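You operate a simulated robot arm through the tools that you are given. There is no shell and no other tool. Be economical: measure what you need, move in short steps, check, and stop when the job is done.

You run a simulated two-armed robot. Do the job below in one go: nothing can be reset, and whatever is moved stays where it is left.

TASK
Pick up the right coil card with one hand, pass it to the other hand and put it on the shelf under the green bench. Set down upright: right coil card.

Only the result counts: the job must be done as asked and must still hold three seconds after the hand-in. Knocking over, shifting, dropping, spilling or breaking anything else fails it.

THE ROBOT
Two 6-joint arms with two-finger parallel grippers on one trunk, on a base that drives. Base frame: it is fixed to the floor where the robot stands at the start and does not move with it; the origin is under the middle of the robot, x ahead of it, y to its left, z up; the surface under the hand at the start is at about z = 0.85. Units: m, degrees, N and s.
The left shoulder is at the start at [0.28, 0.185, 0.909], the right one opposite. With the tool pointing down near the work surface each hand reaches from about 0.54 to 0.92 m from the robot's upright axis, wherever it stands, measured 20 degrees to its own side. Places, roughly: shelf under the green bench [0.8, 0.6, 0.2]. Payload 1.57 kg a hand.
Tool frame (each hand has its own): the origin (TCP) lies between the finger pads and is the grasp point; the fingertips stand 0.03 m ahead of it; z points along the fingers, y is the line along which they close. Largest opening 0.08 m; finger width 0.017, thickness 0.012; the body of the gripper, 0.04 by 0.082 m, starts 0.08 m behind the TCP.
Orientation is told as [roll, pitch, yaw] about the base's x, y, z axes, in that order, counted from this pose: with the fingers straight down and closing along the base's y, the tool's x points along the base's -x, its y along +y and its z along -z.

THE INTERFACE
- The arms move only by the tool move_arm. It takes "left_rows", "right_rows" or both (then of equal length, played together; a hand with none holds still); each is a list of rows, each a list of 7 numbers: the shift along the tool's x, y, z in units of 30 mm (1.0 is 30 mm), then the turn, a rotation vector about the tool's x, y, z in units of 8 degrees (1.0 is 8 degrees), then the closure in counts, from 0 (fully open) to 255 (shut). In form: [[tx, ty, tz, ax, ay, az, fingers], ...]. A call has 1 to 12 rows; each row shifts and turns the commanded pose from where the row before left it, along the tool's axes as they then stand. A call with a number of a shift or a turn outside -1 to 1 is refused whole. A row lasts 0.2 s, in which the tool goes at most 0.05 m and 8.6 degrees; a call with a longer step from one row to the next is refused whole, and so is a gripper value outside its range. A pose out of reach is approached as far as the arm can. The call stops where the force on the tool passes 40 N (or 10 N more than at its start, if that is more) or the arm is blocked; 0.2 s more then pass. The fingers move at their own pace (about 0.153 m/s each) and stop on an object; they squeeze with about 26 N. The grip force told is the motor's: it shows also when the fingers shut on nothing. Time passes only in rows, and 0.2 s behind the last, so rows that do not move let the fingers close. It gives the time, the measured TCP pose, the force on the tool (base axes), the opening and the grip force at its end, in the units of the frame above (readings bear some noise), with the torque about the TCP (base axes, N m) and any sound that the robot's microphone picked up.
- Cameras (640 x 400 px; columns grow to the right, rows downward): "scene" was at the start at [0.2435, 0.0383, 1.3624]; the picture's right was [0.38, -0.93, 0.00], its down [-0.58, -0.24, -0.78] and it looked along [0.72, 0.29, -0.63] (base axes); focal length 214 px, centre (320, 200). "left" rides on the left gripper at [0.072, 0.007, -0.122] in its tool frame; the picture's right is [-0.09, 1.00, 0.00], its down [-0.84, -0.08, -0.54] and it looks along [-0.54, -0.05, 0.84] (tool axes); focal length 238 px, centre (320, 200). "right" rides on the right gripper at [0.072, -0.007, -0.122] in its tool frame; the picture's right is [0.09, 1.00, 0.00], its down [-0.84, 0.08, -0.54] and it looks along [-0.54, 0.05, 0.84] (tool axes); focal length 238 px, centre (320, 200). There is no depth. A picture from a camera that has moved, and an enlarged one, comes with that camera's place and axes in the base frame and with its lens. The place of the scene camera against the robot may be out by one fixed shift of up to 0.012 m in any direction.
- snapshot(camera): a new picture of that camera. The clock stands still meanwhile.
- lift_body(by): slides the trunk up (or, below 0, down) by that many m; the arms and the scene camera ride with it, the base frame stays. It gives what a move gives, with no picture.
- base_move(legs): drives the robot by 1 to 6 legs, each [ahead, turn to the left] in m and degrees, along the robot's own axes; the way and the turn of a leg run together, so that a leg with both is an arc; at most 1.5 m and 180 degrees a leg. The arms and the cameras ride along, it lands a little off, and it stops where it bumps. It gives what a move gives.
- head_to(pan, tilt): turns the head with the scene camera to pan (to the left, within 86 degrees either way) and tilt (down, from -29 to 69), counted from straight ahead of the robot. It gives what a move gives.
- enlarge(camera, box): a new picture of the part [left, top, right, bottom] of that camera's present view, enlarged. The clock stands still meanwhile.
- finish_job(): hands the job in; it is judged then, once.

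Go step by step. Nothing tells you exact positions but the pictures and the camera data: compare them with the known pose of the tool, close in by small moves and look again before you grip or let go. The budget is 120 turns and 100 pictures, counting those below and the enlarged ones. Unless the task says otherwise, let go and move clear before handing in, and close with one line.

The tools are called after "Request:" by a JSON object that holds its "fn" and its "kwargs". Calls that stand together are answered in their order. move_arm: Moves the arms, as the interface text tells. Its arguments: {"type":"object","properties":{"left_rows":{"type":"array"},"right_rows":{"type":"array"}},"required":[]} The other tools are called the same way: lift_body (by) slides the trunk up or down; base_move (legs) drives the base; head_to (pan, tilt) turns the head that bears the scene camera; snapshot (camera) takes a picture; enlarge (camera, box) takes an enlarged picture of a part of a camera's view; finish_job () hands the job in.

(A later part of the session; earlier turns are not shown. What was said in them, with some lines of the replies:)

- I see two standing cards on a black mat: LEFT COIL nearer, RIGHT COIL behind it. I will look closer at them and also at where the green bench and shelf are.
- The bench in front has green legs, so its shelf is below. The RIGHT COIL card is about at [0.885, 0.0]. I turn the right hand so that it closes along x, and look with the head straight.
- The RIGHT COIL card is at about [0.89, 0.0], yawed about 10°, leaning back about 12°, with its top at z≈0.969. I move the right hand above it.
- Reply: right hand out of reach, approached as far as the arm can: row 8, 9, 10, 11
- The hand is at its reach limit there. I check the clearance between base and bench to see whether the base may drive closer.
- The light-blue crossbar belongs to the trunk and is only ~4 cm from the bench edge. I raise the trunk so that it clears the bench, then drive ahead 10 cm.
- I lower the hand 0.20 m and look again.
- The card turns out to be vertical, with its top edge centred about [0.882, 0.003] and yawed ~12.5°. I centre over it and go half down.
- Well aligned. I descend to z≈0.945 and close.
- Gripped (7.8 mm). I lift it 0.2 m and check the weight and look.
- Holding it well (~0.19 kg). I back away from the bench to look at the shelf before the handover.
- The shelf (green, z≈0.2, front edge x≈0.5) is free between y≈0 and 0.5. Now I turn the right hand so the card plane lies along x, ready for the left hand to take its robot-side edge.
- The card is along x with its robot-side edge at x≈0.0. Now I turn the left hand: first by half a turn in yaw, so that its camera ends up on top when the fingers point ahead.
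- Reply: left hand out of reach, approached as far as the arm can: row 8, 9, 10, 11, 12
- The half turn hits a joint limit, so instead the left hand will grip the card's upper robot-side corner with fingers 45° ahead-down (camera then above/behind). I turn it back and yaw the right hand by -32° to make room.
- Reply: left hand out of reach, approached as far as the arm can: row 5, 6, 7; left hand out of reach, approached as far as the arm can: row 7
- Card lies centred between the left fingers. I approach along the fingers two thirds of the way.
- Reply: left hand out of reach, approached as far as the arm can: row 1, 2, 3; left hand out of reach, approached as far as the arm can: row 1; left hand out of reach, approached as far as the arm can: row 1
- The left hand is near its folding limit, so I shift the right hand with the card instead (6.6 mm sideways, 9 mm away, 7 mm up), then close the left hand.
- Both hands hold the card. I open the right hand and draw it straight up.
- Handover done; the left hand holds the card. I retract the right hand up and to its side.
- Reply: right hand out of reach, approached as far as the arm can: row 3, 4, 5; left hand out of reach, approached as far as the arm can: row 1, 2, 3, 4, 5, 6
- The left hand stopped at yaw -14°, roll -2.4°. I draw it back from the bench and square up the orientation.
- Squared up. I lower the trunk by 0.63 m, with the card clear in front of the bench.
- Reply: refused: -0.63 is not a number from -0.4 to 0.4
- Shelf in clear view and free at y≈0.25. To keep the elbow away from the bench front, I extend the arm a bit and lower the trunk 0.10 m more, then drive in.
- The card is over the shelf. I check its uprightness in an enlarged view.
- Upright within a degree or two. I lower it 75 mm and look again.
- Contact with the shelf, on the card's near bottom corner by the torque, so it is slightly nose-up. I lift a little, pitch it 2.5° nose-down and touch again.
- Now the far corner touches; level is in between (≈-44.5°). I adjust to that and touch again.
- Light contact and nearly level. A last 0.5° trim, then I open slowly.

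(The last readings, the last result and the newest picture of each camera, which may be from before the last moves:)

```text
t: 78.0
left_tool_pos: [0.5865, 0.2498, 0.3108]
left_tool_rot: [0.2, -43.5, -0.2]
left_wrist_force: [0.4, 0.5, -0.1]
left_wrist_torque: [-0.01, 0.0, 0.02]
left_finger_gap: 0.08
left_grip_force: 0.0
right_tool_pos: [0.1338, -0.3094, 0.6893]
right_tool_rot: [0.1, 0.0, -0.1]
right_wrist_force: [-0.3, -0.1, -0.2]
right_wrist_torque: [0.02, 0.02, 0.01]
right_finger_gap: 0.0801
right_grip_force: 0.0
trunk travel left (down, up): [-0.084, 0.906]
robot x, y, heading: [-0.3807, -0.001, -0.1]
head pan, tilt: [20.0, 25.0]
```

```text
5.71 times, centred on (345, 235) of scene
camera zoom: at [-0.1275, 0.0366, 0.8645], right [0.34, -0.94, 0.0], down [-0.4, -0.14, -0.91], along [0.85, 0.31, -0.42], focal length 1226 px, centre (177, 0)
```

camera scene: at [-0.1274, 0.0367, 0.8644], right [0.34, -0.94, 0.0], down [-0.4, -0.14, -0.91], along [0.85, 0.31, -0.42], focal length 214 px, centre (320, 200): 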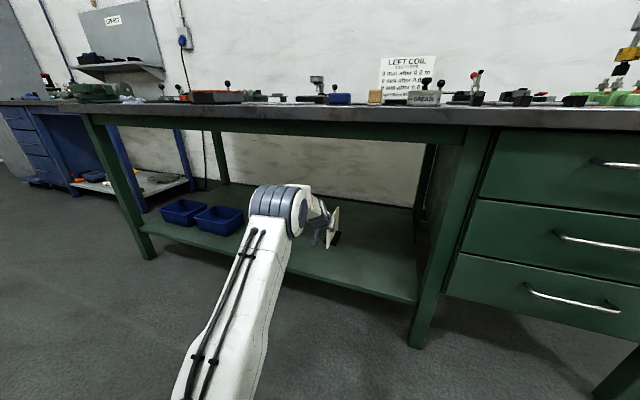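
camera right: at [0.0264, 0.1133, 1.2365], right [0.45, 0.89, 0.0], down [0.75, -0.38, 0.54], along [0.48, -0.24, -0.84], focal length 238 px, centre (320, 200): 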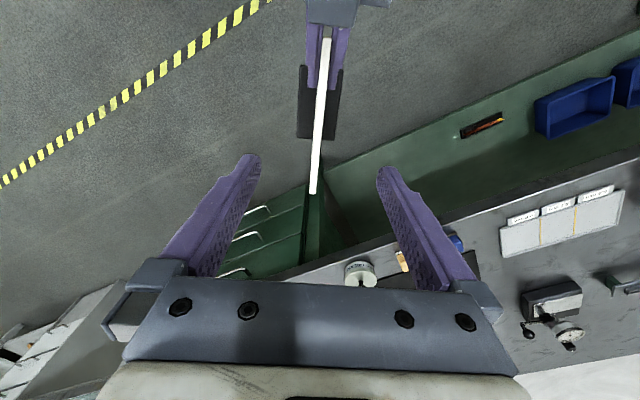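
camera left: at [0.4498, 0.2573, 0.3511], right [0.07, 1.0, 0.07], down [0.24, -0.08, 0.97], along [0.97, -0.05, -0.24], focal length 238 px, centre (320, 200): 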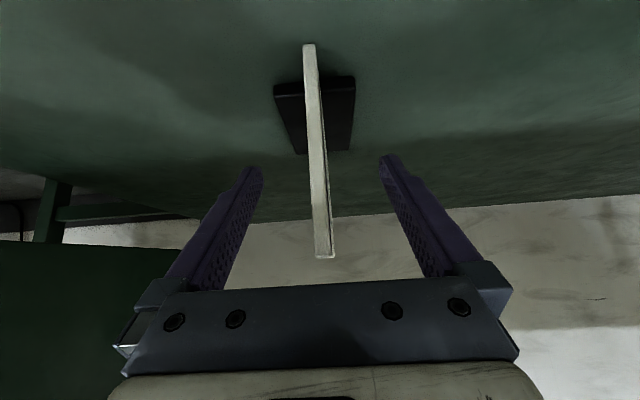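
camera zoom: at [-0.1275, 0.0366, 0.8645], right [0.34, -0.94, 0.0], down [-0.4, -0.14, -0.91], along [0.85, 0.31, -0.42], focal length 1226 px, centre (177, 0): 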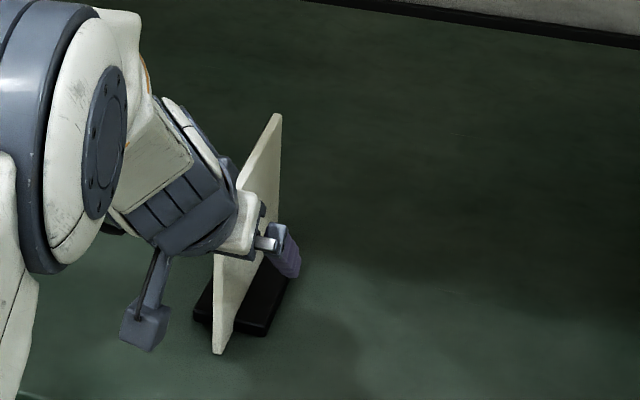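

Card stands on its foot. I pull the hand back along the fingers, then drive the base back.

Request:
{"fn": "move_arm", "kwargs": {"left_rows": [[0, 0, -0.4, 0, 0, 0, 0], [0, 0, -0.8, 0, 0, 0, 0], [0, 0, -0.9, 0, 0, 0, 0], [0, 0, -0.9, 0, 0, 0, 0]]}}

Request:
{"fn": "snapshot", "kwargs": {"camera": "left"}}

Request:
{"fn": "base_move", "kwargs": {"legs": [[-0.35, 0]]}}

Request:
{"fn": "head_to", "kwargs": {"pan": 12, "tilt": 20}}

Request:
{"fn": "snapshot", "kwargs": {"camera": "scene"}}

Request:
{"fn": "snapshot", "kwargs": {"camera": "left"}}

```text
t: 79.0
left_tool_pos: [0.5234, 0.2497, 0.3759]
left_tool_rot: [0.2, -43.4, -0.3]
left_wrist_force: [0.3, -0.6, -0.4]
left_wrist_torque: [-0.01, -0.02, 0.0]
left_finger_gap: 0.0802
left_grip_force: 0.1
right_tool_pos: [0.135, -0.3092, 0.6879]
right_tool_rot: [-0.1, 0.0, 0.0]
right_wrist_force: [0.7, 0.4, 0.4]
right_wrist_torque: [-0.01, -0.02, 0.0]
right_finger_gap: 0.0801
right_grip_force: 0.1
trunk travel left (down, up): [-0.084, 0.906]
robot x, y, heading: [-0.3756, -0.0028, -0.3]
head pan, tilt: [20.0, 25.0]
```

```text
38 pictures are left
camera left: at [0.3876, 0.2577, 0.4157], right [0.07, 1.0, 0.07], down [0.24, -0.08, 0.97], along [0.97, -0.05, -0.24], focal length 238 px, centre (320, 200)
```

left: 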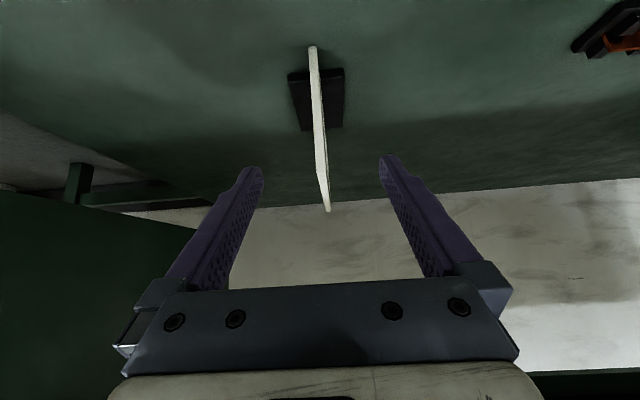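

```text
t: 81.3
left_tool_pos: [0.1713, 0.2523, 0.3754]
left_tool_rot: [0.1, -43.4, -0.3]
left_wrist_force: [-0.2, -0.7, -0.1]
left_wrist_torque: [0.0, -0.01, 0.01]
left_finger_gap: 0.0799
left_grip_force: 0.0
right_tool_pos: [-0.2189, -0.3064, 0.6886]
right_tool_rot: [0.1, 0.1, 0.2]
right_wrist_force: [0.3, 0.1, -0.4]
right_wrist_torque: [0.06, 0.0, 0.0]
right_finger_gap: 0.0799
right_grip_force: 0.1
trunk travel left (down, up): [-0.084, 0.906]
robot x, y, heading: [-0.7279, 0.0061, -0.1]
head pan, tilt: [20.0, 25.0]
```

```text
t: 82.0
left_tool_pos: [0.1711, 0.2531, 0.3768]
left_tool_rot: [0.1, -43.4, -0.3]
left_wrist_force: [-0.3, -0.4, -0.1]
left_wrist_torque: [-0.03, 0.02, 0.01]
left_finger_gap: 0.08
left_grip_force: 0.0
right_tool_pos: [-0.2196, -0.3076, 0.6899]
right_tool_rot: [-0.1, 0.0, 0.1]
right_wrist_force: [0.7, 0.1, 0.3]
right_wrist_torque: [0.02, 0.02, 0.04]
right_finger_gap: 0.08
right_grip_force: 0.0
trunk travel left (down, up): [-0.084, 0.906]
robot x, y, heading: [-0.7309, -0.0001, -0.2]
head pan, tilt: [12.0, 20.0]
```

```text
37 pictures are left
camera scene: at [-0.4762, 0.0257, 0.8725], right [0.21, -0.98, 0.0], down [-0.34, -0.07, -0.94], along [0.92, 0.19, -0.34], focal length 214 px, centre (320, 200)
```

scene: 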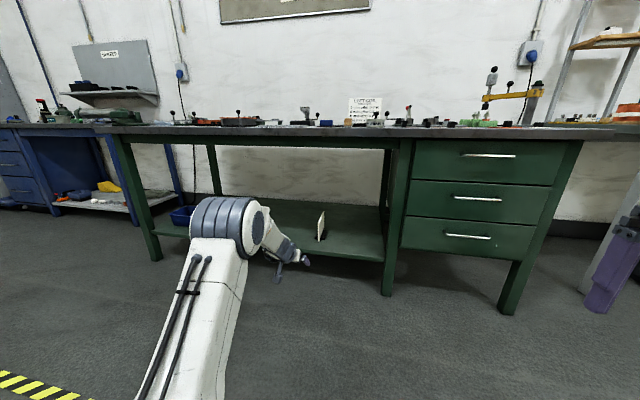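

```text
36 pictures are left
camera left: at [0.0342, 0.2598, 0.4156], right [0.07, 1.0, 0.07], down [0.24, -0.08, 0.97], along [0.97, -0.05, -0.24], focal length 238 px, centre (320, 200)
```

left: 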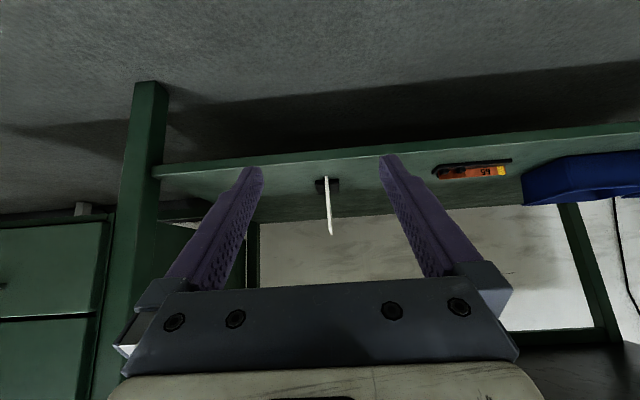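

The RIGHT COIL card stands upright on the shelf, both hands are empty and clear, and nothing else looks disturbed. I hand in.

Request:
{"fn": "finish_job", "kwargs": {}}

```text
The job is handed in.
```

The right coil card was picked up with the right hand and passed to the left. It now stands upright on the shelf under the green bench, and the job is handed in.
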